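You operate a simulated robot arm through the tools that you are given. There is no shell and no other tool.

The job below is to be done with a simulated two-armed robot. You get a single attempt, and the scene is never put back.

Task
Mains socket one is dead: move charger one's plug to socket three and charge to FULL.
Fine: charger off first, both breakers off while the plug moves; charger and breaker one off at the end; charge no other battery.

Only the result counts: the job must be done as asked and must still hold three seconds after the hand-in. Knocking over, shifting, dropping, spilling or breaking anything else fails it.

Robot
Two 6-joint arms with two-finger parallel grippers on one trunk that stands fixed in place. Base frame: the origin is at the foot of the trunk, x ahead of it, y to its left, z up. Readings come in cm, degrees, newtons and seconds.
The left shoulder is at [6, 18.7, 129.7], the right one opposite. With the tool pointing down near the work surface each hand reaches from about 10 to 54 cm from the base axis, measured 20 degrees to its own side. Payload 1.57 kg a hand.
The tool frame of a hand sits at the grasp point between the pads (the TCP): z along the fingers, y along the line on which they close. The tips reach 3 cm beyond it. Largest opening 11 cm; finger width 2.4, thickness 1.2; the body of the gripper, 4.8 by 11.2 cm, starts 7.8 cm behind the TCP.
Orientation is that of the tool frame in the base frame, as [roll, pitch, yaw] about the fixed x, y, z axes, in that order (R = Rz(yaw) Ry(pitch) Rx(roll)). With the fingers straight down and closing along the base's y, the tool's x points along the base's -x, its y along +y and its z along -z.

Tools
- The arms move only by the tool step_arm. It takes "left_targets", "right_targets" or both (then of equal length, played together; a hand with none holds still); each is a list of rows, each a list of 6 numbers: the shift along the base's x, y, z in units of 500 mm (1.0 is 500 mm), then the turn, a rotation vector about the base's x, y, z in units of 45 degrees (1.0 is 45 degrees). In form: [[tx, ty, tz, ax, ay, az], ...]. A call has 1 to 20 rows; each row is the pose to reach, as a shift and turn from the pose commanded when the call began. "left_fingers" and "right_fingers" are, for a hand that has rows, the opening, from 0 (shut) to 1 (fully open), set as the call begins (left out, the last holds). A call with a number of a shift or a turn outside -1 to 1 is refused whole. Rows are played at 5 a second. More than 5 cm and 8.6 degrees between two rows, or a gripper value outside its range, and nothing of the call is played. A pose out of reach is approached as far as the arm can. The call stops where the force on the tool passes 40 N (or 10 N more than at its start, if that is more) or the arm is blocked; 0.2 s more then pass. The fingers move at their own pace (about 15.3 cm/s each) and stop on an object; they squeeze with about 35 N. The grip force told is the motor's: it shows also when the fingers shut on nothing. Time passes only in rows, and 0.2 s behind the last, so rows that repeat a pose let the fingers close. It gives the time, the measured TCP pose, the force on the tool (base axes), the opening and the grip force at its end, in the units of the frame above (readings bear some noise), with the torque about the TCP (base axes, N m) and any sound that the robot's microphone picked up.
- Cameras (640 x 400 px; columns grow to the right, rows downward): "scene" is now at [1.52, -1.01, 183.61]; the picture's right is [-0.13, -0.99, 0.00], its down [-0.78, 0.11, -0.62] and it looks along [0.61, -0.08, -0.79] (base axes); focal length 315 px, centre (320, 200). "left" rides on the left gripper at [7, -1.6, -14.1] in its tool frame; the picture's right is [0.23, 0.97, 0.00], its down [-0.86, 0.20, -0.48] and it looks along [-0.47, 0.11, 0.88] (tool axes); focal length 222 px, centre (320, 200). "right" rides on the right gripper at [7, 1.6, -14.1] in its tool frame; the picture's right is [-0.23, 0.97, 0.00], its down [-0.86, -0.20, -0.48] and it looks along [-0.47, -0.11, 0.88] (tool axes); focal length 222 px, centre (320, 200). There is no depth. A picture from a camera that has moved, and an enlarged one, comes with that camera's place and axes in the base frame and with its lens.
- camera(camera): a new picture of that camera. The clock stands still meanwhile.
- move_column(by): slides the trunk up (or, below 0, down) by that many cm; the arms and the scene camera ride with it, the base frame stays. It gives what a move gives, with no picture.
- turn_head(pan, tilt): turns the head with the scene camera to pan (to the left, within 86 degrees either way) and tilt (down, from -29 to 69), counted from straight ahead of the robot. It gives what a move gives.
- zoom(camera, box): a new picture of the part [left, top, right, bottom] of that camera's present view, enlarged. The clock stands still meanwhile.
- finish_job(): hands the job in; it is judged then, once.

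Places have to be worked out from the pictures, the camera data and where the tool is seen. Open the grippers and draw the arms clear of the work before you hand the job in, unless the task says otherwise.

The tools are called by a JSON object that holds its "method" and its "body". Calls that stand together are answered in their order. step_arm: Moves the arms, as the interface text tells. Its arguments: {"type":"object","properties":{"left_targets":{"type":"array","items":{"type":"array","items":{"type":"number"}}},"left_fingers":{"type":"number"},"right_targets":{"type":"array","items":{"type":"array","items":{"type":"number"}}},"right_fingers":{"type":"number"}},"required":[]} The other tools are called the same way: move_column (by) moves the trunk up or down; turn_head (pan, tilt) turns the head that bears the scene camera; camera (camera) takes a picture; zoom (camera, box) takes an enlarged picture of a part of a camera's view; finish_job () hands the job in.

At the start:

```text
time: 0.0
left_tcp_pos: [46.36, 6.56, 129.38]
left_tcp_rot: [180.0, 0.1, -180.0]
left_ft_force: [-0.4, 0.1, -0.1]
left_wrist_torque: [0.03, 0.01, -0.01]
left_opening: 11.01
left_finger_force: 0.1
right_tcp_pos: [37.72, -25.9, 136.39]
right_tcp_rot: [180.0, 0.0, -179.9]
right_ft_force: [0.6, -1.2, -0.1]
right_wrist_torque: [0.04, -0.01, 0.0]
right_opening: 10.99
right_finger_force: 0.1
trunk travel left (down, up): [-92.5, 6.5]
head pan, tilt (commanded): [-7.7, 52.0]
```

scene: 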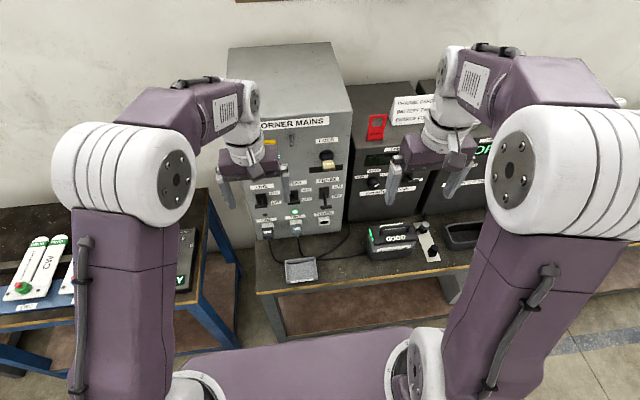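
right: 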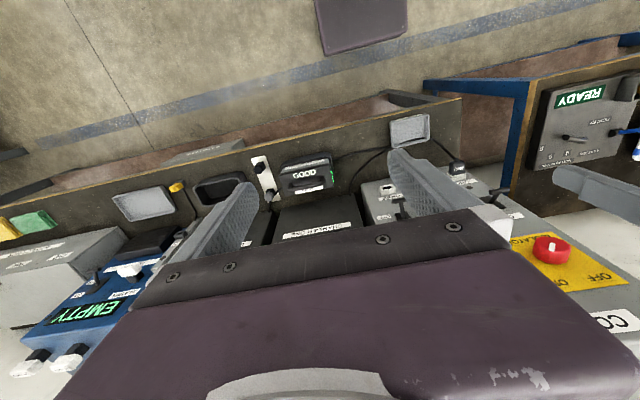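
left: 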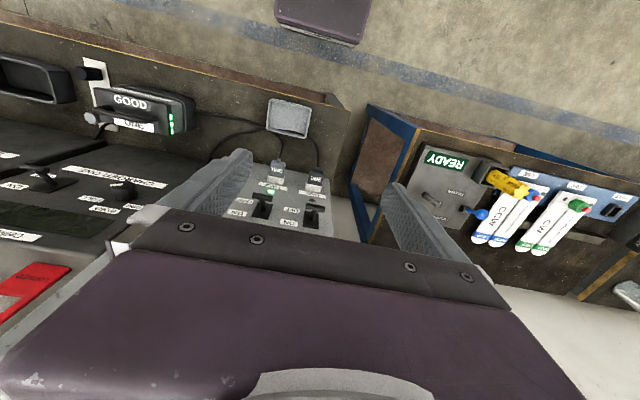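

I begin by surveying: the scene shows a "CORNER MAINS" cabinet ahead, chargers to its right, and batteries on the bench. I zoom in on the parts to read the labels.

{"method": "zoom", "body": {"camera": "scene", "box": [220, 100, 380, 200]}}

{"method": "zoom", "body": {"camera": "scene", "box": [220, 170, 380, 270]}}

{"method": "zoom", "body": {"camera": "scene", "box": [340, 80, 500, 180]}}

{"method": "zoom", "body": {"camera": "scene", "box": [340, 180, 500, 280]}}

{"method": "zoom", "body": {"camera": "scene", "box": [0, 200, 240, 350]}}

```text
4.00 times, centred on (300, 150) of scene
camera zoom: at [1.52, -1.01, 183.61], right [-0.13, -0.99, 0.0], down [-0.78, 0.11, -0.62], along [0.61, -0.08, -0.79], focal length 1261 px, centre (400, 400)
```

zoom: 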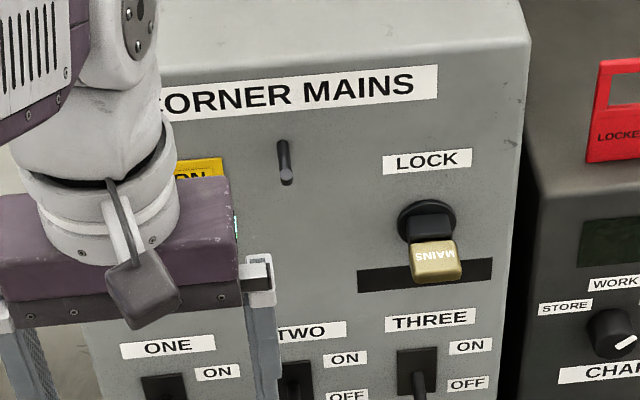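

```text
4.00 times, centred on (300, 220) of scene
camera zoom: at [1.52, -1.01, 183.61], right [-0.13, -0.99, 0.0], down [-0.78, 0.11, -0.62], along [0.61, -0.08, -0.79], focal length 1261 px, centre (400, 120)
```

zoom: 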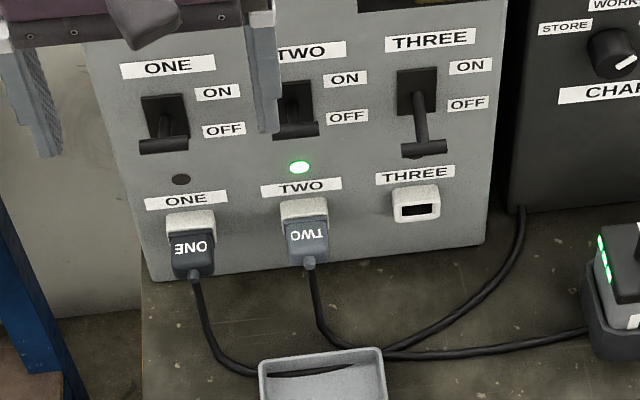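

```text
4.00 times, centred on (420, 130) of scene
camera zoom: at [1.52, -1.01, 183.61], right [-0.13, -0.99, 0.0], down [-0.78, 0.11, -0.62], along [0.61, -0.08, -0.79], focal length 1261 px, centre (-80, 480)
```

zoom: 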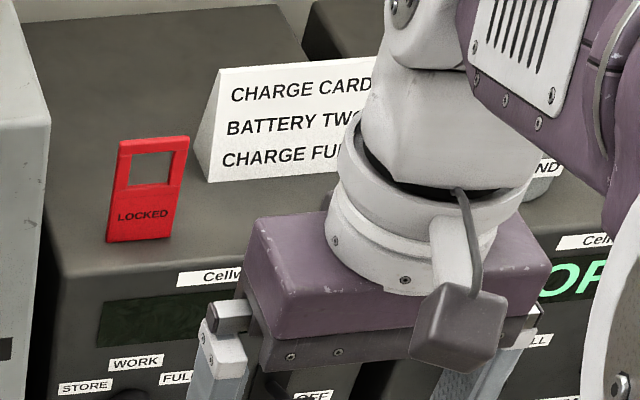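

```text
4.00 times, centred on (420, 230) of scene
camera zoom: at [1.52, -1.01, 183.61], right [-0.13, -0.99, 0.0], down [-0.78, 0.11, -0.62], along [0.61, -0.08, -0.79], focal length 1261 px, centre (-80, 80)
```

zoom: 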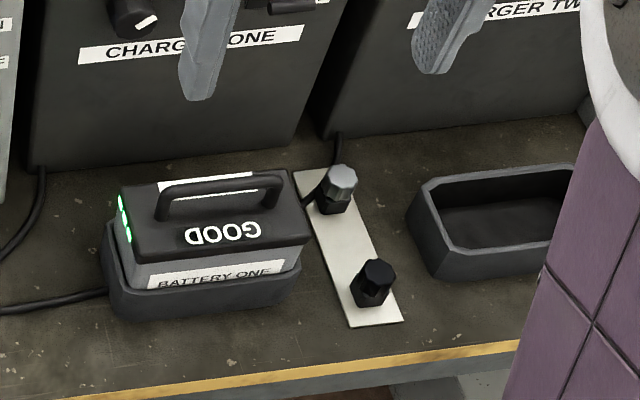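

```text
2.67 times, centred on (120, 275) of scene
camera zoom: at [1.52, -1.01, 183.61], right [-0.13, -0.99, 0.0], down [-0.78, 0.11, -0.62], along [0.61, -0.08, -0.79], focal length 840 px, centre (853, 0)
```

zoom: 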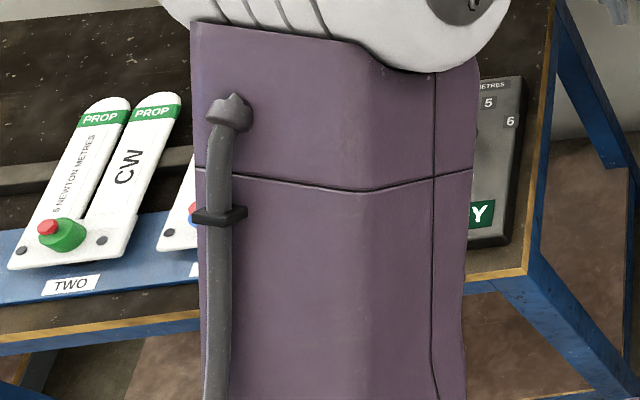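

The arms block much of the view, so I draw both hands back and outward at their present height, away from the gear.

{"method": "step_arm", "body": {"left_targets": [[-0.08, 0.04, 0, 0, 0, 0], [-0.16, 0.08, 0, 0, 0, 0], [-0.24, 0.12, 0, 0, 0, 0], [-0.3, 0.18, 0, 0, 0, 0], [-0.36, 0.24, 0, 0, 0, 0], [-0.42, 0.3, 0, 0, 0, 0], [-0.46, 0.38, 0, 0, 0, 0], [-0.5, 0.46, 0, 0, 0, 0]], "right_targets": [[-0.06, -0.04, 0, 0, 0, 0], [-0.12, -0.08, 0, 0, 0, 0], [-0.18, -0.12, 0, 0, 0, 0], [-0.24, -0.16, 0, 0, 0, 0], [-0.28, -0.22, 0, 0, 0, 0], [-0.32, -0.28, 0, 0, 0, 0], [-0.34, -0.32, 0, 0, 0, 0], [-0.36, -0.36, 0, 0, 0, 0]]}}

{"method": "camera", "body": {"camera": "scene"}}

```text
time: 1.8
left_tcp_pos: [21.72, 29.71, 129.22]
left_tcp_rot: [180.0, 0.1, -180.0]
left_ft_force: [0.0, -0.3, -1.0]
left_wrist_torque: [-0.03, 0.0, -0.02]
left_opening: 10.99
left_finger_force: 0.0
right_tcp_pos: [19.9, -43.92, 136.61]
right_tcp_rot: [179.9, 0.0, 179.9]
right_ft_force: [-0.6, 0.3, 0.6]
right_wrist_torque: [-0.01, -0.01, 0.0]
right_opening: 11.01
right_finger_force: 0.0
trunk travel left (down, up): [-92.5, 6.5]
head pan, tilt (commanded): [-7.7, 52.0]
```

```text
taken
camera scene: at [1.48, -0.95, 183.61], right [-0.13, -0.99, 0.0], down [-0.78, 0.11, -0.62], along [0.61, -0.08, -0.79], focal length 315 px, centre (320, 200)
```

scene: 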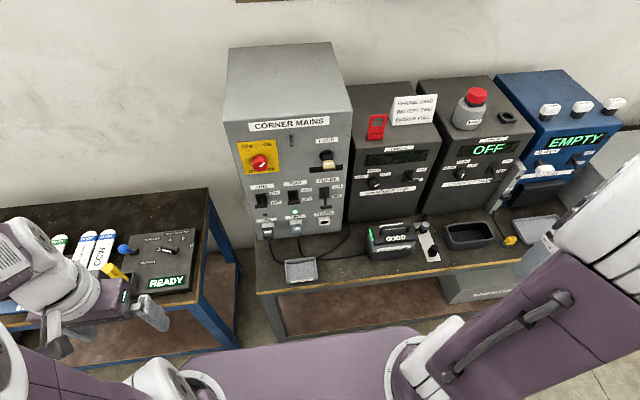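

Much clearer now. I zoom over all the fixtures to read labels and states.

{"method": "zoom", "body": {"camera": "scene", "box": [220, 105, 364, 195]}}

{"method": "zoom", "body": {"camera": "scene", "box": [230, 175, 358, 255]}}

{"method": "zoom", "body": {"camera": "scene", "box": [340, 80, 468, 160]}}

{"method": "zoom", "body": {"camera": "scene", "box": [340, 140, 468, 220]}}

{"method": "zoom", "body": {"camera": "scene", "box": [340, 200, 468, 280]}}

{"method": "zoom", "body": {"camera": "scene", "box": [420, 80, 548, 160]}}

{"method": "zoom", "body": {"camera": "scene", "box": [420, 130, 548, 210]}}

{"method": "zoom", "body": {"camera": "scene", "box": [480, 60, 640, 160]}}

{"method": "zoom", "body": {"camera": "scene", "box": [440, 170, 600, 270]}}

```text
4.44 times, centred on (292, 150) of scene
camera zoom: at [1.48, -0.95, 183.61], right [-0.13, -0.99, 0.0], down [-0.78, 0.11, -0.62], along [0.61, -0.08, -0.79], focal length 1401 px, centre (444, 422)
```

zoom: 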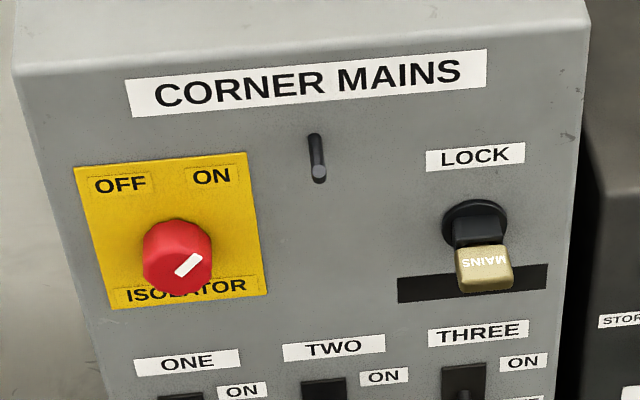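

```text
5.00 times, centred on (294, 215) of scene
camera zoom: at [1.48, -0.95, 183.61], right [-0.13, -0.99, 0.0], down [-0.78, 0.11, -0.62], along [0.61, -0.08, -0.79], focal length 1576 px, centre (450, 125)
```

zoom: 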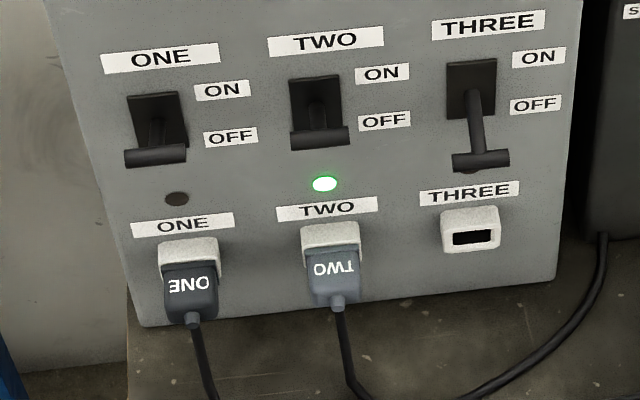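

```text
5.00 times, centred on (404, 120) of scene
camera zoom: at [1.48, -0.95, 183.61], right [-0.13, -0.99, 0.0], down [-0.78, 0.11, -0.62], along [0.61, -0.08, -0.79], focal length 1576 px, centre (-100, 600)
```

zoom: 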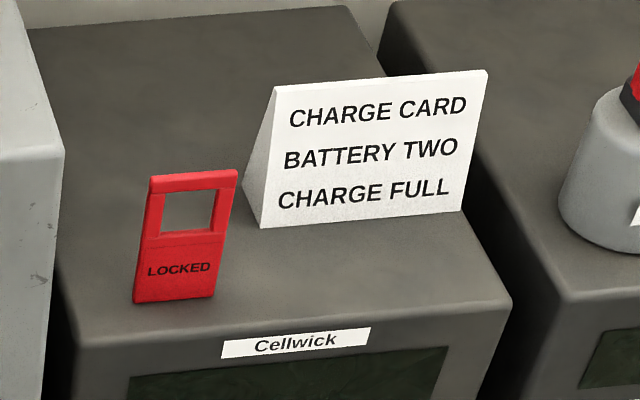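

```text
5.00 times, centred on (404, 180) of scene
camera zoom: at [1.48, -0.95, 183.61], right [-0.13, -0.99, 0.0], down [-0.78, 0.11, -0.62], along [0.61, -0.08, -0.79], focal length 1576 px, centre (-100, 300)
```

zoom: 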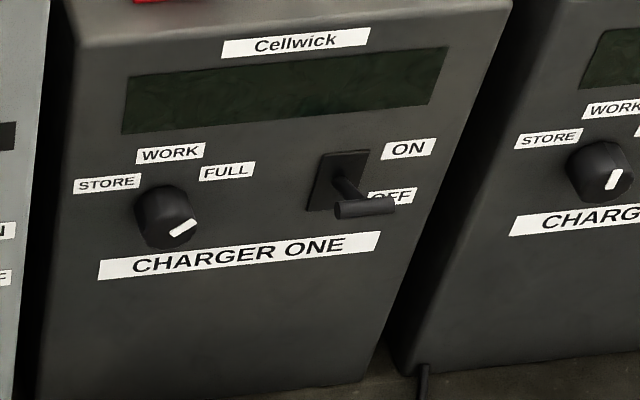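

```text
5.00 times, centred on (404, 240) of scene
camera zoom: at [1.48, -0.95, 183.61], right [-0.13, -0.99, 0.0], down [-0.78, 0.11, -0.62], along [0.61, -0.08, -0.79], focal length 1576 px, centre (-100, 0)
```

zoom: 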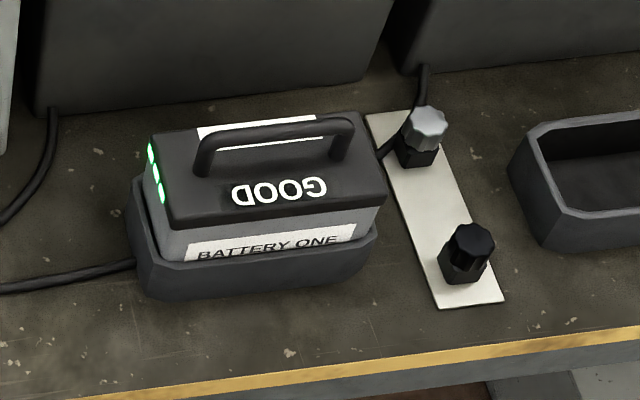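

```text
5.00 times, centred on (484, 120) of scene
camera zoom: at [1.48, -0.95, 183.61], right [-0.13, -0.99, 0.0], down [-0.78, 0.11, -0.62], along [0.61, -0.08, -0.79], focal length 1576 px, centre (-500, 600)
```

zoom: 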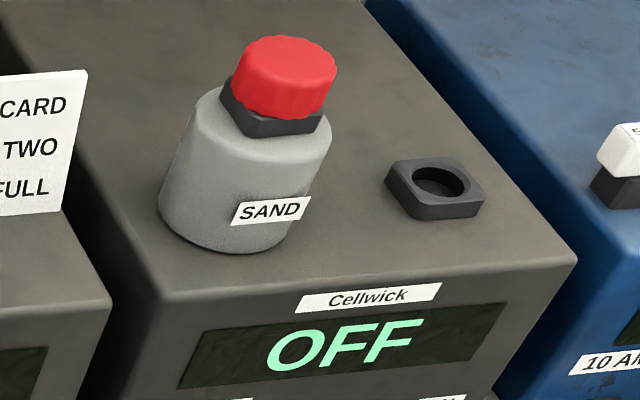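

```text
5.00 times, centred on (484, 170) of scene
camera zoom: at [1.48, -0.95, 183.61], right [-0.13, -0.99, 0.0], down [-0.78, 0.11, -0.62], along [0.61, -0.08, -0.79], focal length 1576 px, centre (-500, 350)
```

zoom: 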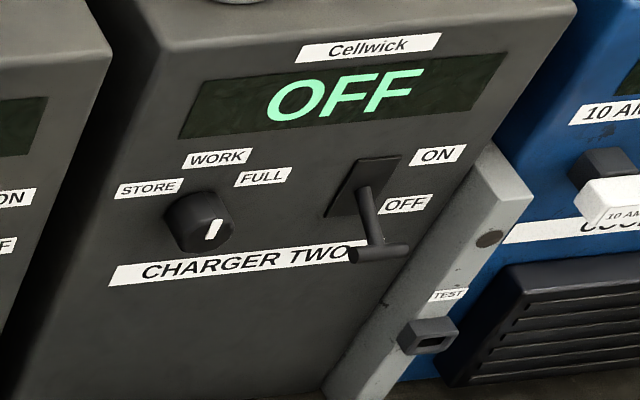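

```text
4.00 times, centred on (560, 110) of scene
camera zoom: at [1.48, -0.95, 183.61], right [-0.13, -0.99, 0.0], down [-0.78, 0.11, -0.62], along [0.61, -0.08, -0.79], focal length 1261 px, centre (-640, 560)
```

zoom: 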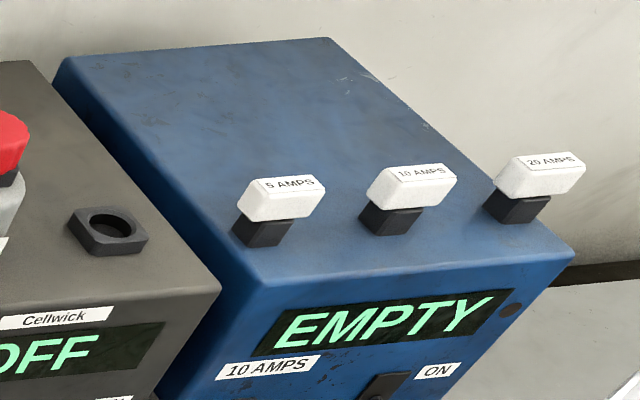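

```text
4.00 times, centred on (520, 220) of scene
camera zoom: at [1.48, -0.95, 183.61], right [-0.13, -0.99, 0.0], down [-0.78, 0.11, -0.62], along [0.61, -0.08, -0.79], focal length 1261 px, centre (-480, 120)
```

zoom: 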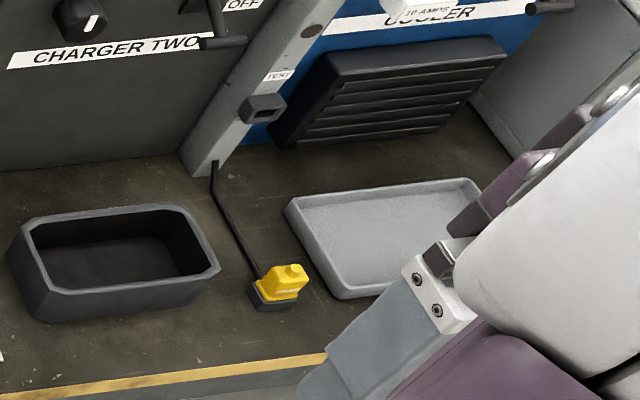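

The "charge card" reads "BATTERY TWO, CHARGE FULL", while battery one sits in a cradle. I look around with the head for other batteries and anything that explains the bench.

{"method": "turn_head", "body": {"pan": 45, "tilt": 50}}

{"method": "camera", "body": {"camera": "scene"}}

{"method": "turn_head", "body": {"pan": -50, "tilt": 50}}

{"method": "camera", "body": {"camera": "scene"}}

{"method": "turn_head", "body": {"pan": -8, "tilt": 10}}

{"method": "camera", "body": {"camera": "scene"}}

{"method": "camera", "body": {"camera": "left"}}

{"method": "camera", "body": {"camera": "right"}}

```text
time: 3.0
left_tcp_pos: [21.73, 29.71, 129.16]
left_tcp_rot: [-179.9, 0.2, -179.9]
left_ft_force: [0.5, -0.9, -0.2]
left_wrist_torque: [0.02, -0.02, -0.02]
left_opening: 11.0
left_finger_force: 0.1
right_tcp_pos: [20.01, -43.79, 136.46]
right_tcp_rot: [-179.9, 0.0, 180.0]
right_ft_force: [0.1, 0.2, -1.0]
right_wrist_torque: [0.0, -0.01, -0.01]
right_opening: 11.02
right_finger_force: 0.1
trunk travel left (down, up): [-92.5, 6.5]
head pan, tilt (commanded): [45.0, 50.0]
```

```text
taken
camera scene: at [-0.49, 5.46, 183.88], right [0.71, -0.71, 0.0], down [-0.54, -0.54, -0.64], along [0.45, 0.45, -0.77], focal length 315 px, centre (320, 200)
```

scene: 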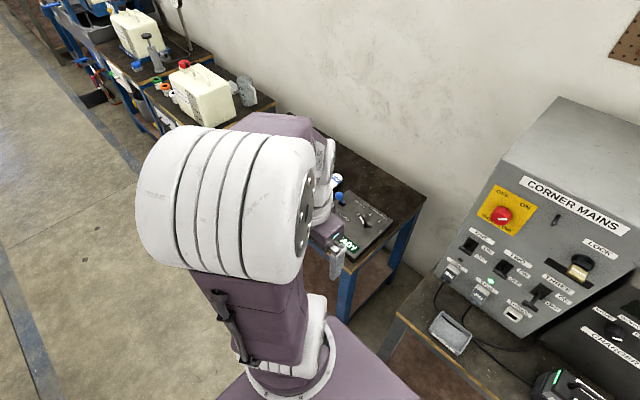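

```text
time: 4.7
left_tcp_pos: [21.57, 29.56, 129.08]
left_tcp_rot: [179.9, 0.1, -179.9]
left_ft_force: [-0.2, -0.6, 0.0]
left_wrist_torque: [-0.02, 0.01, 0.02]
left_opening: 11.02
left_finger_force: 0.1
right_tcp_pos: [19.82, -43.69, 136.5]
right_tcp_rot: [-180.0, 0.1, 180.0]
right_ft_force: [0.4, -0.7, -0.6]
right_wrist_torque: [0.01, 0.04, -0.01]
right_opening: 11.06
right_finger_force: 0.1
trunk travel left (down, up): [-92.5, 6.5]
head pan, tilt (commanded): [-50.0, 50.0]
```

```text
taken
camera scene: at [-0.99, -5.89, 183.88], right [-0.77, -0.64, 0.0], down [-0.49, 0.59, -0.64], along [0.41, -0.49, -0.77], focal length 315 px, centre (320, 200)
```

scene: 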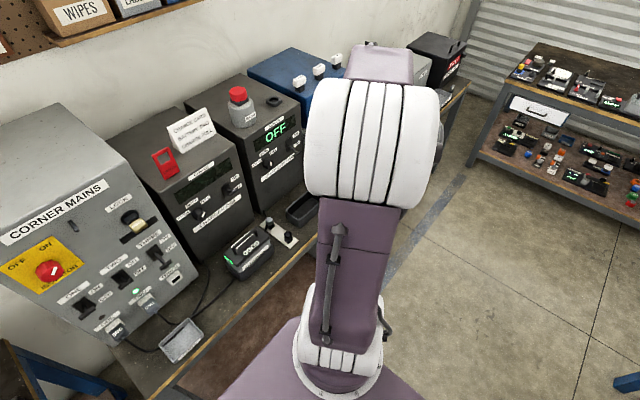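

```text
time: 5.8
left_tcp_pos: [21.7, 29.5, 129.2]
left_tcp_rot: [-179.9, 0.1, -179.9]
left_ft_force: [0.3, 0.6, 0.2]
left_wrist_torque: [-0.02, 0.01, 0.0]
left_opening: 11.0
left_finger_force: 0.1
right_tcp_pos: [19.91, -43.89, 136.54]
right_tcp_rot: [180.0, 0.1, 179.9]
right_ft_force: [0.1, 0.7, 0.5]
right_wrist_torque: [0.02, 0.03, 0.0]
right_opening: 10.99
right_finger_force: 0.0
trunk travel left (down, up): [-92.5, 6.5]
head pan, tilt (commanded): [-8.0, 10.0]
```

```text
taken
camera scene: at [3.25, -1.3, 190.06], right [-0.14, -0.99, 0.0], down [-0.17, 0.02, -0.98], along [0.97, -0.14, -0.17], focal length 315 px, centre (320, 200)
```

scene: 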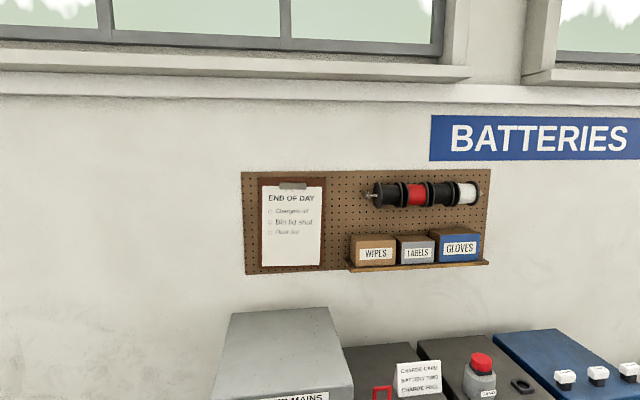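

```text
taken
camera left: at [14.64, 28.14, 143.23], right [-0.23, 0.97, 0.0], down [0.85, 0.2, 0.48], along [0.47, 0.11, -0.88], focal length 222 px, centre (320, 200)
```

left: 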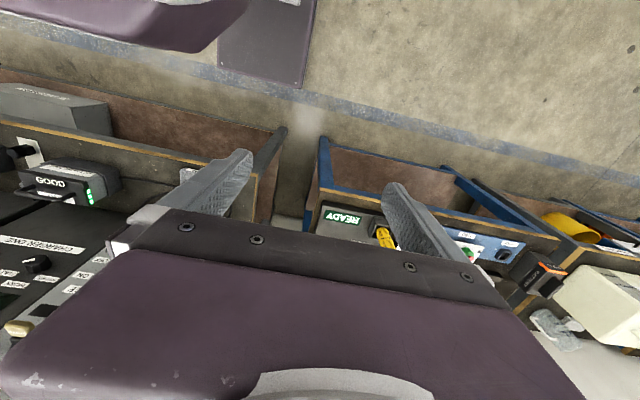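

```text
taken
camera right: at [12.94, -42.2, 150.65], right [0.23, 0.97, 0.0], down [0.86, -0.2, 0.48], along [0.47, -0.11, -0.88], focal length 222 px, centre (320, 200)
```

right: 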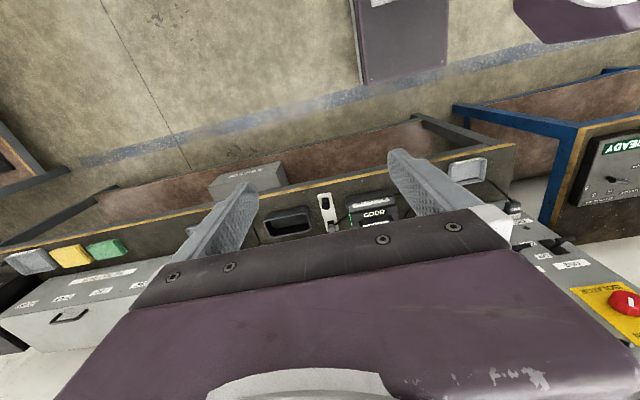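

I read the "END OF DAY" note, and look again to the right where more batteries may stand.

{"method": "zoom", "body": {"camera": "scene", "box": [240, 170, 336, 280]}}

{"method": "turn_head", "body": {"pan": -50, "tilt": 35}}

{"method": "camera", "body": {"camera": "scene"}}

{"method": "zoom", "body": {"camera": "scene", "box": [440, 80, 640, 280]}}

{"method": "zoom", "body": {"camera": "right", "box": [0, 130, 240, 340]}}

{"method": "zoom", "body": {"camera": "right", "box": [200, 150, 520, 300]}}

{"method": "zoom", "body": {"camera": "left", "box": [0, 80, 200, 330]}}

```text
3.64 times, centred on (288, 225) of scene
camera zoom: at [3.25, -1.3, 190.06], right [-0.14, -0.99, 0.0], down [-0.17, 0.02, -0.98], along [0.97, -0.14, -0.17], focal length 1146 px, centre (436, 109)
```

zoom: 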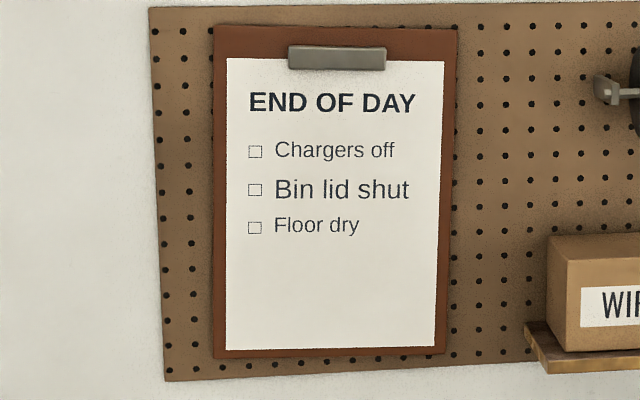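

```text
time: 6.9
left_tcp_pos: [21.65, 29.68, 129.22]
left_tcp_rot: [-180.0, 0.1, -179.8]
left_ft_force: [0.7, -0.9, -0.3]
left_wrist_torque: [-0.03, 0.01, -0.04]
left_opening: 11.01
left_finger_force: 0.1
right_tcp_pos: [19.9, -43.74, 136.45]
right_tcp_rot: [-180.0, 0.1, 180.0]
right_ft_force: [-0.1, 1.0, -0.3]
right_wrist_torque: [0.01, 0.01, 0.01]
right_opening: 10.99
right_finger_force: 0.0
trunk travel left (down, up): [-92.5, 6.5]
head pan, tilt (commanded): [-50.0, 35.0]
```

```text
taken
camera scene: at [-0.27, -6.72, 186.06], right [-0.77, -0.64, 0.0], down [-0.37, 0.44, -0.82], along [0.53, -0.63, -0.57], focal length 315 px, centre (320, 200)
```

scene: 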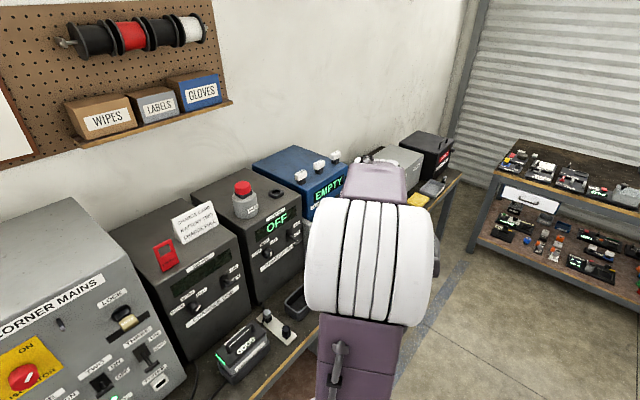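

```text
2.00 times, centred on (540, 180) of scene
camera zoom: at [-0.27, -6.72, 186.06], right [-0.77, -0.64, 0.0], down [-0.37, 0.44, -0.82], along [0.53, -0.63, -0.57], focal length 630 px, centre (-120, 240)
```

zoom: 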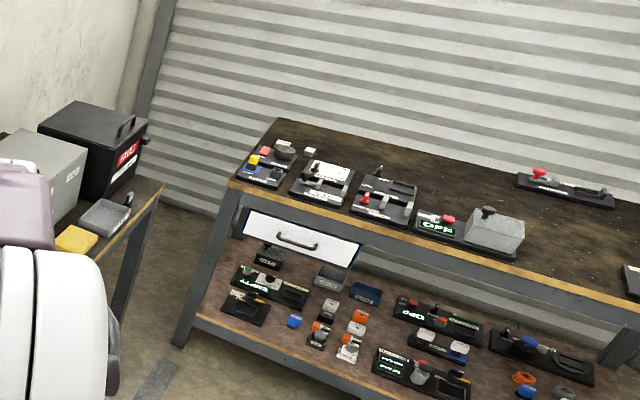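

```text
1.90 times, centred on (120, 235) of right
camera zoom: at [12.96, -42.17, 150.66], right [0.23, 0.97, 0.0], down [0.86, -0.2, 0.48], along [0.47, -0.11, -0.88], focal length 423 px, centre (701, 133)
```

zoom: 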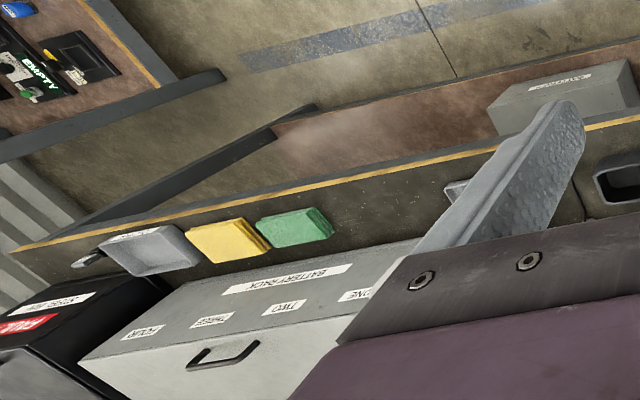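

```text
2.00 times, centred on (360, 225) of right
camera zoom: at [12.96, -42.17, 150.66], right [0.23, 0.97, 0.0], down [0.86, -0.2, 0.48], along [0.47, -0.11, -0.88], focal length 444 px, centre (240, 150)
```

zoom: 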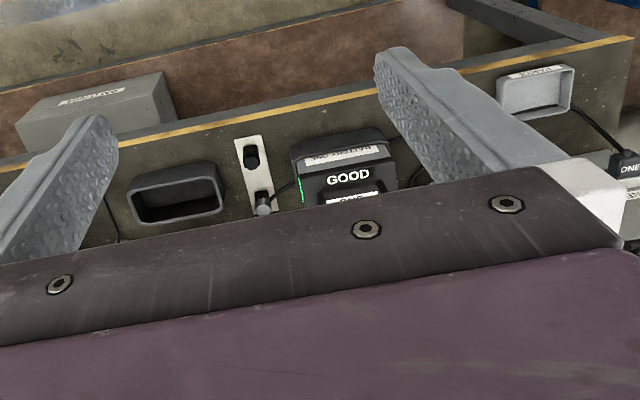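

```text
1.60 times, centred on (100, 205) of left
camera zoom: at [14.65, 28.16, 143.22], right [-0.23, 0.97, 0.0], down [0.85, 0.2, 0.48], along [0.47, 0.11, -0.88], focal length 355 px, centre (672, 192)
```

zoom: 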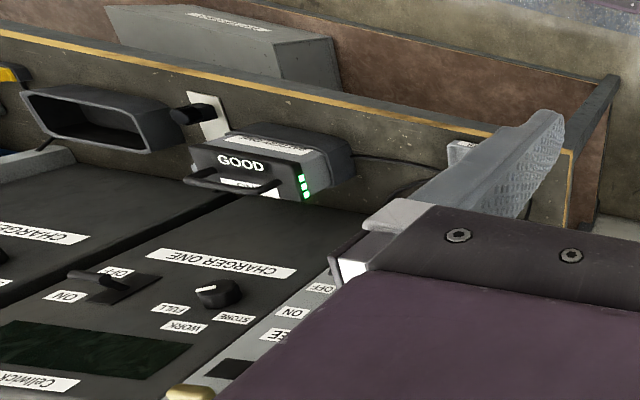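

There is a box labelled "BATTERY RACK"(?) with ONE to FOUR at the far right, and a low box below the bench. I zoom for closer reads.

{"method": "zoom", "body": {"camera": "right", "box": [0, 200, 150, 300]}}

{"method": "zoom", "body": {"camera": "right", "box": [190, 140, 300, 210]}}

{"method": "zoom", "body": {"camera": "right", "box": [300, 180, 420, 250]}}

{"method": "zoom", "body": {"camera": "scene", "box": [200, 280, 360, 390]}}

{"method": "zoom", "body": {"camera": "scene", "box": [340, 130, 460, 210]}}

```text
4.00 times, centred on (75, 250) of right
camera zoom: at [12.96, -42.17, 150.66], right [0.23, 0.97, 0.0], down [0.86, -0.2, 0.48], along [0.47, -0.11, -0.88], focal length 888 px, centre (1300, 0)
```

zoom: 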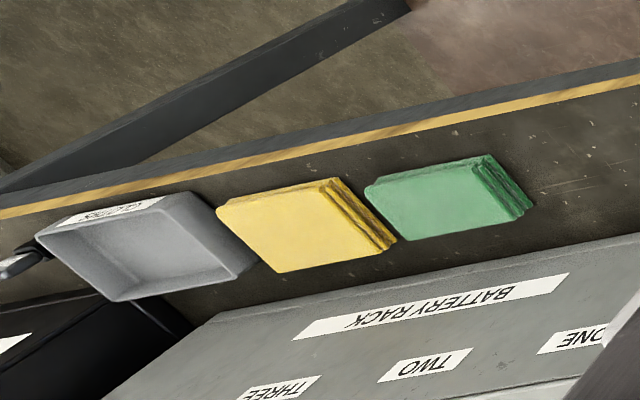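

```text
5.71 times, centred on (245, 175) of right
camera zoom: at [12.96, -42.17, 150.66], right [0.23, 0.97, 0.0], down [0.86, -0.2, 0.48], along [0.47, -0.11, -0.88], focal length 1269 px, centre (749, 343)
```

zoom: 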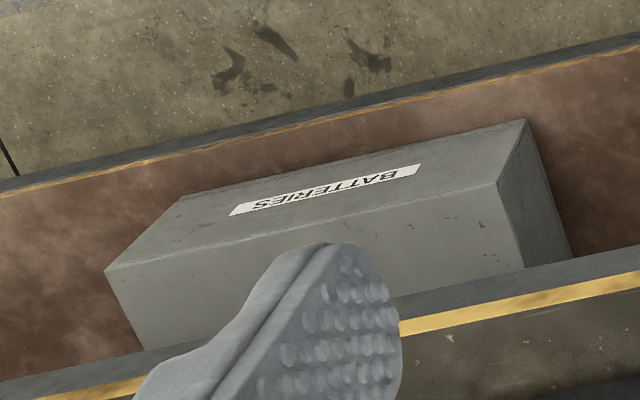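

```text
5.33 times, centred on (360, 215) of right
camera zoom: at [12.96, -42.17, 150.66], right [0.23, 0.97, 0.0], down [0.86, -0.2, 0.48], along [0.47, -0.11, -0.88], focal length 1185 px, centre (107, 120)
```

zoom: 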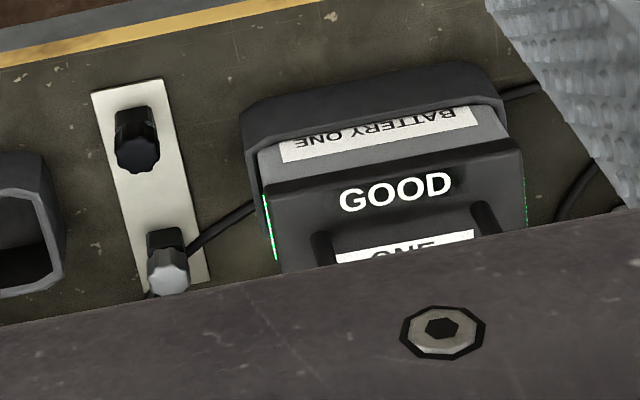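

```text
3.64 times, centred on (280, 335) of scene
camera zoom: at [-0.27, -6.72, 186.06], right [-0.77, -0.64, 0.0], down [-0.37, 0.44, -0.82], along [0.53, -0.63, -0.57], focal length 1146 px, centre (466, -291)
```

zoom: 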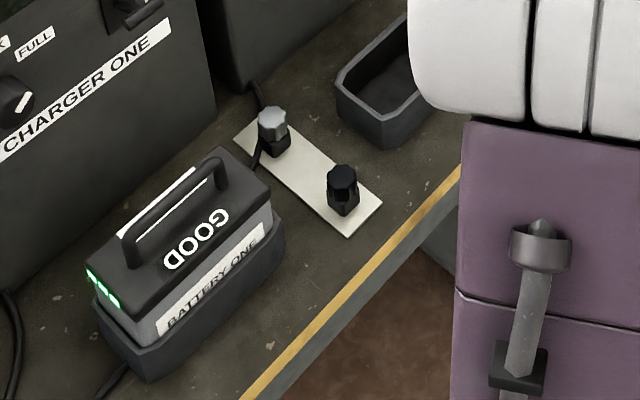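

```text
5.00 times, centred on (400, 170) of scene
camera zoom: at [-0.27, -6.72, 186.06], right [-0.77, -0.64, 0.0], down [-0.37, 0.44, -0.82], along [0.53, -0.63, -0.57], focal length 1576 px, centre (-80, 350)
```

zoom: 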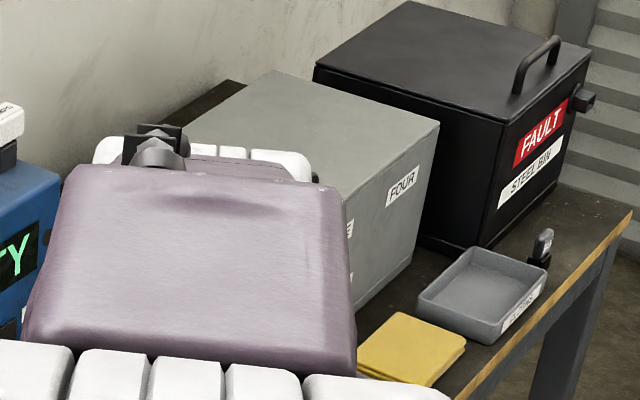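

The card points to battery two; I want to see the battery rack's front before deciding. I turn the right hand to the right and tilt it up, using its wrist camera.

{"method": "step_arm", "body": {"right_targets": [[0, 0, 0, 0, 0, -0.17], [0, 0, 0, 0, 0, -0.34], [0, 0, 0, 0, 0, -0.51], [0, 0, 0, 0, 0, -0.68], [0, 0, 0, 0, 0, -0.85], [0, 0, 0, 0, 0, -1.0]]}}

{"method": "step_arm", "body": {"right_targets": [[0, 0, 0, -0.12, -0.12, 0], [0, 0, 0, -0.24, -0.24, 0], [0, 0, 0, -0.36, -0.36, 0], [0, 0, 0, -0.48, -0.48, 0], [0, 0, 0, -0.55, -0.55, 0]]}}

{"method": "camera", "body": {"camera": "right"}}

```text
time: 8.3
left_tcp_pos: [21.62, 29.62, 129.16]
left_tcp_rot: [179.9, 0.1, -179.9]
left_ft_force: [-0.2, -0.1, -0.6]
left_wrist_torque: [-0.02, -0.01, 0.03]
left_opening: 11.0
left_finger_force: 0.1
right_tcp_pos: [19.61, -43.81, 136.38]
right_tcp_rot: [-180.0, 0.0, 134.9]
right_ft_force: [0.2, 0.3, 0.2]
right_wrist_torque: [0.01, 0.01, 0.04]
right_opening: 11.01
right_finger_force: 0.1
trunk travel left (down, up): [-92.5, 6.5]
head pan, tilt (commanded): [-50.0, 35.0]
```

```text
time: 9.5
left_tcp_pos: [21.69, 29.69, 129.17]
left_tcp_rot: [179.9, 0.1, -179.9]
left_ft_force: [-0.4, 0.2, 0.4]
left_wrist_torque: [0.01, 0.0, -0.02]
left_opening: 11.01
left_finger_force: 0.0
right_tcp_pos: [19.97, -44.75, 135.93]
right_tcp_rot: [180.0, 35.1, 134.8]
right_ft_force: [-0.4, -0.3, 0.6]
right_wrist_torque: [-0.01, 0.0, -0.01]
right_opening: 11.0
right_finger_force: 0.0
right hand out of reach, approached as far as the arm can: row 5
trunk travel left (down, up): [-92.5, 6.5]
head pan, tilt (commanded): [-50.0, 35.0]
```

```text
taken
camera right: at [11.39, -33.9, 143.47], right [0.82, 0.56, 0.13], down [0.16, -0.44, 0.88], along [0.55, -0.7, -0.45], focal length 222 px, centre (320, 200)
```

right: 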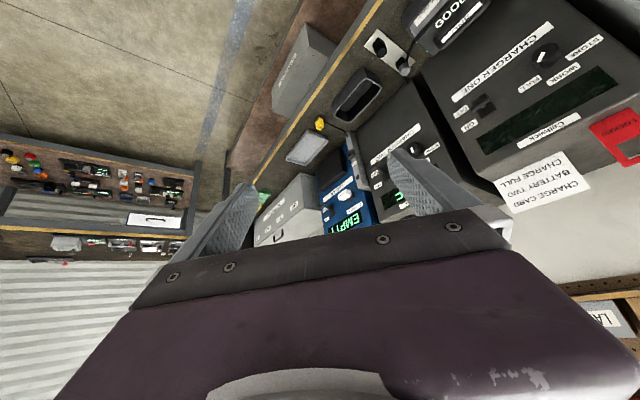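

{"method": "zoom", "body": {"camera": "right", "box": [240, 120, 360, 250]}}

{"method": "zoom", "body": {"camera": "right", "box": [320, 0, 640, 200]}}

```text
3.08 times, centred on (300, 185) of right
camera zoom: at [11.39, -33.9, 143.47], right [0.82, 0.56, 0.13], down [0.16, -0.44, 0.88], along [0.55, -0.7, -0.45], focal length 684 px, centre (382, 246)
```

zoom: 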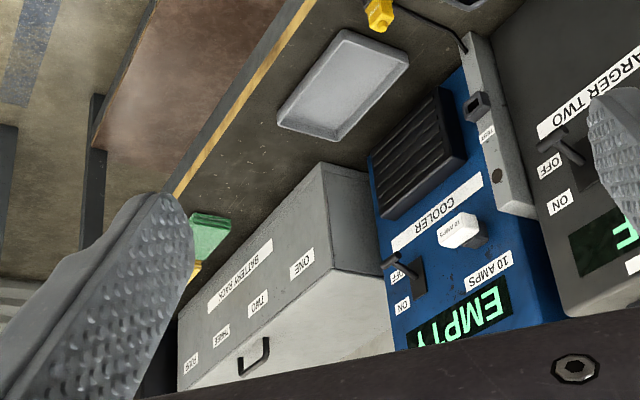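

```text
2.00 times, centred on (480, 100) of right
camera zoom: at [11.39, -33.9, 143.47], right [0.82, 0.56, 0.13], down [0.16, -0.44, 0.88], along [0.55, -0.7, -0.45], focal length 444 px, centre (0, 400)
```

zoom: 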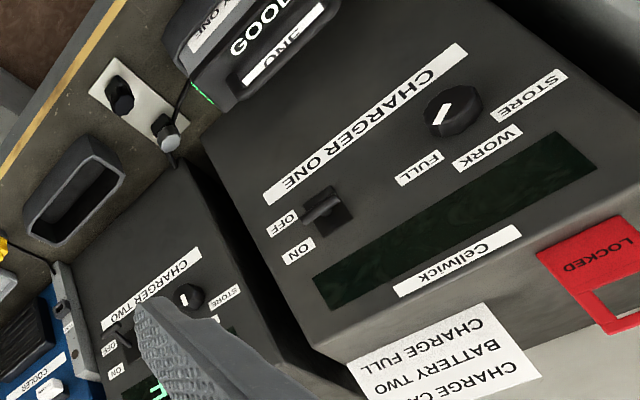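

The rack is a closed box; the only battery in sight is battery one in charger one's cradle. Rough triangulation puts plug one near [64, 9, 88] and the bench edge at x≈44, so lowering with the hands at x≈20 is clear; I lower the trunk 40 cm for a frontal look.

{"method": "move_column", "body": {"by": -40}}

{"method": "turn_head", "body": {"pan": 5, "tilt": 32}}

{"method": "camera", "body": {"camera": "scene"}}

```text
time: 13.3
left_tcp_pos: [21.63, 29.62, 89.3]
left_tcp_rot: [180.0, 0.1, -179.9]
left_ft_force: [-0.7, -0.1, -0.3]
left_wrist_torque: [-0.02, 0.03, -0.01]
left_opening: 11.03
left_finger_force: 0.1
right_tcp_pos: [19.93, -44.75, 95.92]
right_tcp_rot: [180.0, 34.9, 135.0]
right_ft_force: [-0.7, -0.1, -0.1]
right_wrist_torque: [0.0, 0.01, 0.02]
right_opening: 11.01
right_finger_force: 0.1
trunk travel left (down, up): [-52.5, 46.5]
head pan, tilt (commanded): [-50.0, 35.0]
```

```text
time: 14.6
left_tcp_pos: [21.64, 29.74, 89.15]
left_tcp_rot: [-180.0, 0.0, -179.8]
left_ft_force: [0.0, -0.2, 1.1]
left_wrist_torque: [-0.03, -0.01, 0.0]
left_opening: 11.01
left_finger_force: 0.1
right_tcp_pos: [19.99, -44.78, 95.86]
right_tcp_rot: [180.0, 35.0, 135.0]
right_ft_force: [0.7, 0.2, -0.5]
right_wrist_torque: [0.0, -0.04, 0.02]
right_opening: 11.0
right_finger_force: 0.2
trunk travel left (down, up): [-52.5, 46.5]
head pan, tilt (commanded): [5.0, 32.0]
```

```text
taken
camera scene: at [2.98, 0.78, 146.51], right [0.09, -1.0, 0.0], down [-0.53, -0.05, -0.85], along [0.84, 0.07, -0.53], focal length 315 px, centre (320, 200)
```

scene: 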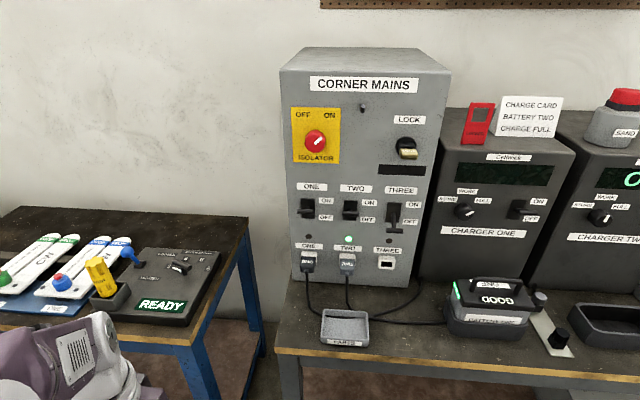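

A good frontal view. I zoom on the mains panel, its sockets, and charger one.

{"method": "zoom", "body": {"camera": "scene", "box": [280, 170, 440, 290]}}

{"method": "zoom", "body": {"camera": "scene", "box": [290, 225, 410, 300]}}

{"method": "zoom", "body": {"camera": "scene", "box": [420, 150, 580, 250]}}

{"method": "zoom", "body": {"camera": "scene", "box": [430, 260, 590, 360]}}

{"method": "zoom", "body": {"camera": "scene", "box": [270, 240, 470, 365]}}

{"method": "zoom", "body": {"camera": "scene", "box": [280, 80, 440, 180]}}

```text
3.33 times, centred on (360, 230) of scene
camera zoom: at [2.98, 0.78, 146.51], right [0.09, -1.0, 0.0], down [-0.53, -0.05, -0.85], along [0.84, 0.07, -0.53], focal length 1050 px, centre (187, 100)
```

zoom: 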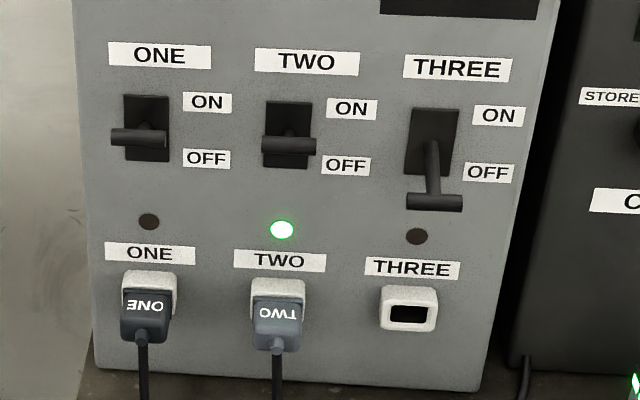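

```text
5.33 times, centred on (350, 262) of scene
camera zoom: at [2.98, 0.78, 146.51], right [0.09, -1.0, 0.0], down [-0.53, -0.05, -0.85], along [0.84, 0.07, -0.53], focal length 1681 px, centre (160, -133)
```

zoom: 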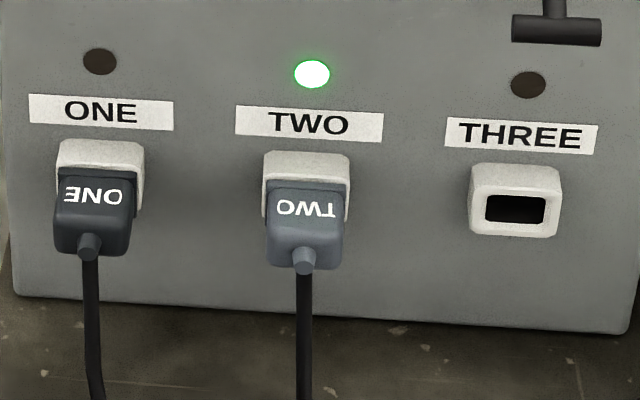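

```text
4.00 times, centred on (500, 200) of scene
camera zoom: at [2.98, 0.78, 146.51], right [0.09, -1.0, 0.0], down [-0.53, -0.05, -0.85], along [0.84, 0.07, -0.53], focal length 1261 px, centre (-400, 200)
```

zoom: 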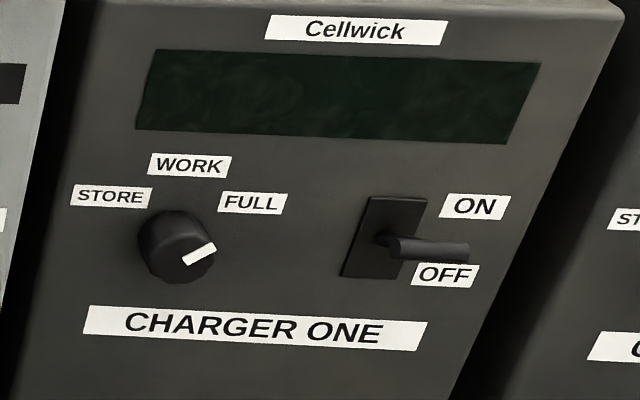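

```text
4.00 times, centred on (510, 310) of scene
camera zoom: at [2.98, 0.78, 146.51], right [0.09, -1.0, 0.0], down [-0.53, -0.05, -0.85], along [0.84, 0.07, -0.53], focal length 1261 px, centre (-440, -240)
```

zoom: 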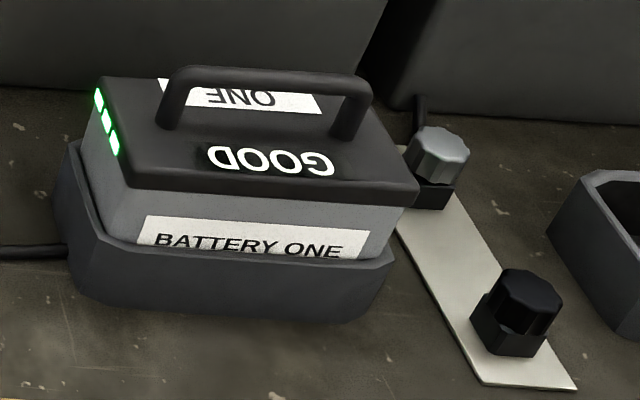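

```text
3.20 times, centred on (370, 302) of scene
camera zoom: at [2.98, 0.78, 146.51], right [0.09, -1.0, 0.0], down [-0.53, -0.05, -0.85], along [0.84, 0.07, -0.53], focal length 1008 px, centre (160, -128)
```

zoom: 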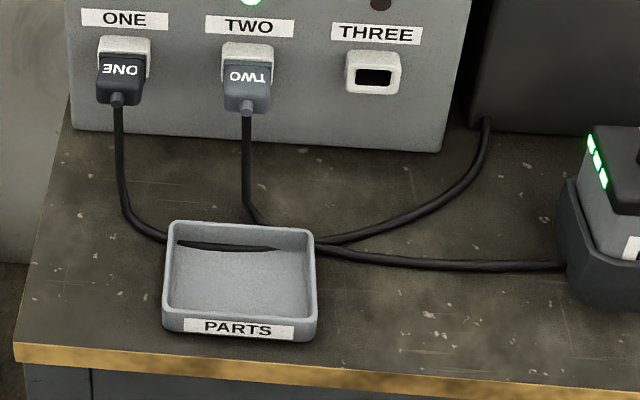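

```text
4.00 times, centred on (360, 130) of scene
camera zoom: at [2.98, 0.78, 146.51], right [0.09, -1.0, 0.0], down [-0.53, -0.05, -0.85], along [0.84, 0.07, -0.53], focal length 1261 px, centre (160, 480)
```

zoom: 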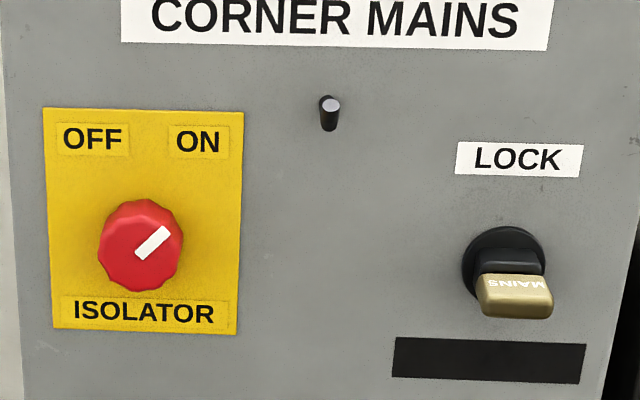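

Triangulated: mains panel is vertical at x≈65.2, breaker bars at y≈9/-1/-11 (ON z≈107, OFF z≈103), plug one near [61.5, 9, 90], charger-one switch bar at [63.7, -39.5, 107.7] in ON, its dial apparently at FULL. I first bring the right hand back to facing forward with fingers shut.

{"method": "step_arm", "body": {"right_targets": [[0, 0.02, 0.03, 0, 0, 0.17], [0.0, 0.04, 0.06, 0, 0, 0.34], [0.0, 0.06, 0.1, 0, 0, 0.51], [0, 0.07, 0.14, 0, 0, 0.68], [0, 0.08, 0.18, 0, 0, 0.85], [0, 0.09, 0.22, 0, 0, 1.0]], "right_fingers": 0}}

{"method": "step_arm", "body": {"right_targets": [[0.06, 0, 0.02, 0, -0.14, 0], [0.12, 0, 0.04, 0, -0.28, 0], [0.18, 0, 0.06, 0, -0.42, 0], [0.24, 0, 0.08, 0, -0.556, 0], [0.3, 0, 0.1, 0, -0.556, 0], [0.36, 0, 0.12, 0, -0.556, 0], [0.42, 0, 0.12, 0, -0.556, 0], [0.5, 0, 0.12, 0, -0.556, 0]]}}

{"method": "camera", "body": {"camera": "scene"}}

{"method": "camera", "body": {"camera": "right"}}

```text
time: 16.0
left_tcp_pos: [21.65, 29.68, 89.19]
left_tcp_rot: [179.9, 0.1, -179.9]
left_ft_force: [1.2, -0.5, -0.2]
left_wrist_torque: [0.04, 0.04, -0.02]
left_opening: 10.98
left_finger_force: 0.0
right_tcp_pos: [20.22, -40.16, 106.89]
right_tcp_rot: [180.0, 34.9, -179.9]
right_ft_force: [-0.3, -0.2, -0.5]
right_wrist_torque: [0.02, 0.01, 0.01]
right_opening: 0.0
right_finger_force: 21.2
right hand out of reach, approached as far as the arm can: row 1, 2, 3
trunk travel left (down, up): [-52.5, 46.5]
head pan, tilt (commanded): [5.0, 32.0]
```

```text
time: 17.8
left_tcp_pos: [21.71, 29.48, 89.08]
left_tcp_rot: [-179.9, 0.0, -179.9]
left_ft_force: [0.0, 1.0, -0.2]
left_wrist_torque: [0.05, 0.01, 0.01]
left_opening: 10.98
left_finger_force: 0.1
right_tcp_pos: [45.18, -40.02, 112.91]
right_tcp_rot: [179.9, 59.9, 180.0]
right_ft_force: [0.8, 0.7, -0.2]
right_wrist_torque: [0.01, 0.0, 0.02]
right_opening: 0.01
right_finger_force: 21.4
trunk travel left (down, up): [-52.5, 46.5]
head pan, tilt (commanded): [5.0, 32.0]
```

```text
taken
camera scene: at [3.14, 0.75, 146.51], right [0.09, -1.0, 0.0], down [-0.53, -0.05, -0.85], along [0.84, 0.07, -0.53], focal length 315 px, centre (320, 200)
```

scene: 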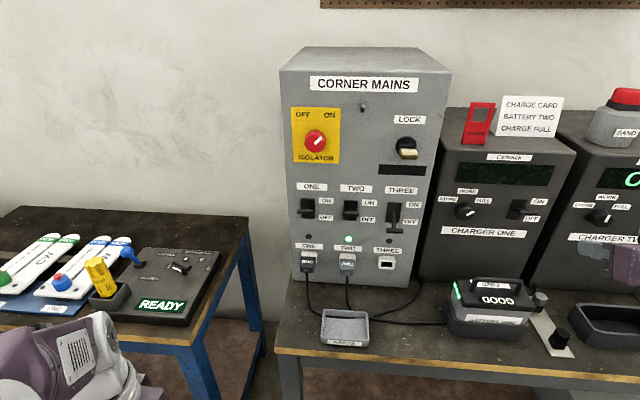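

```text
taken
camera right: at [29.42, -38.44, 114.03], right [0.11, 0.97, 0.2], down [0.01, -0.2, 0.98], along [0.99, -0.11, -0.04], focal length 222 px, centre (320, 200)
```

right: 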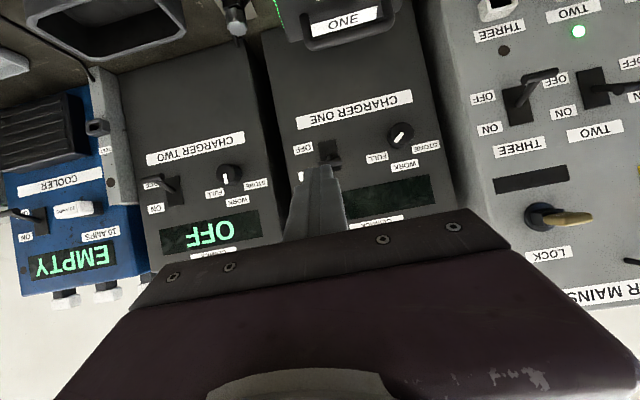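

The right wrist camera now looks straight at charger one (image upside down). I zoom on its dial and switch to check the states and the lever's place.

{"method": "zoom", "body": {"camera": "right", "box": [280, 80, 450, 240]}}

{"method": "zoom", "body": {"camera": "right", "box": [460, 0, 640, 180]}}

```text
2.50 times, centred on (365, 160) of right
camera zoom: at [29.42, -38.44, 114.03], right [0.11, 0.97, 0.2], down [0.01, -0.2, 0.98], along [0.99, -0.11, -0.04], focal length 555 px, centre (208, 300)
```

zoom: 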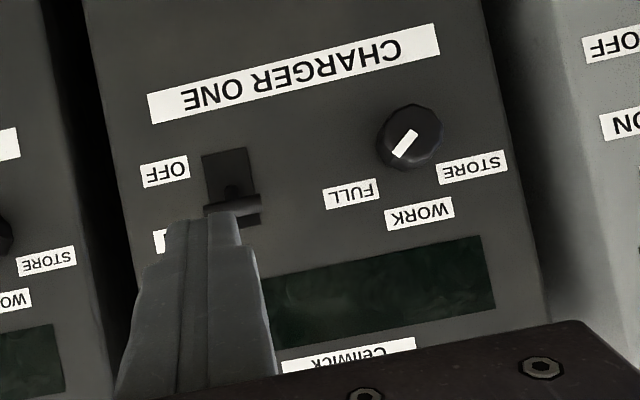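

```text
2.22 times, centred on (550, 90) of right
camera zoom: at [29.42, -38.44, 114.03], right [0.11, 0.97, 0.2], down [0.01, -0.2, 0.98], along [0.99, -0.11, -0.04], focal length 494 px, centre (-191, 444)
```

zoom: 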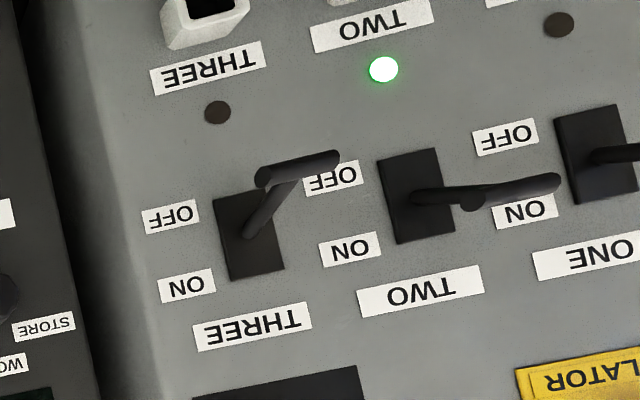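

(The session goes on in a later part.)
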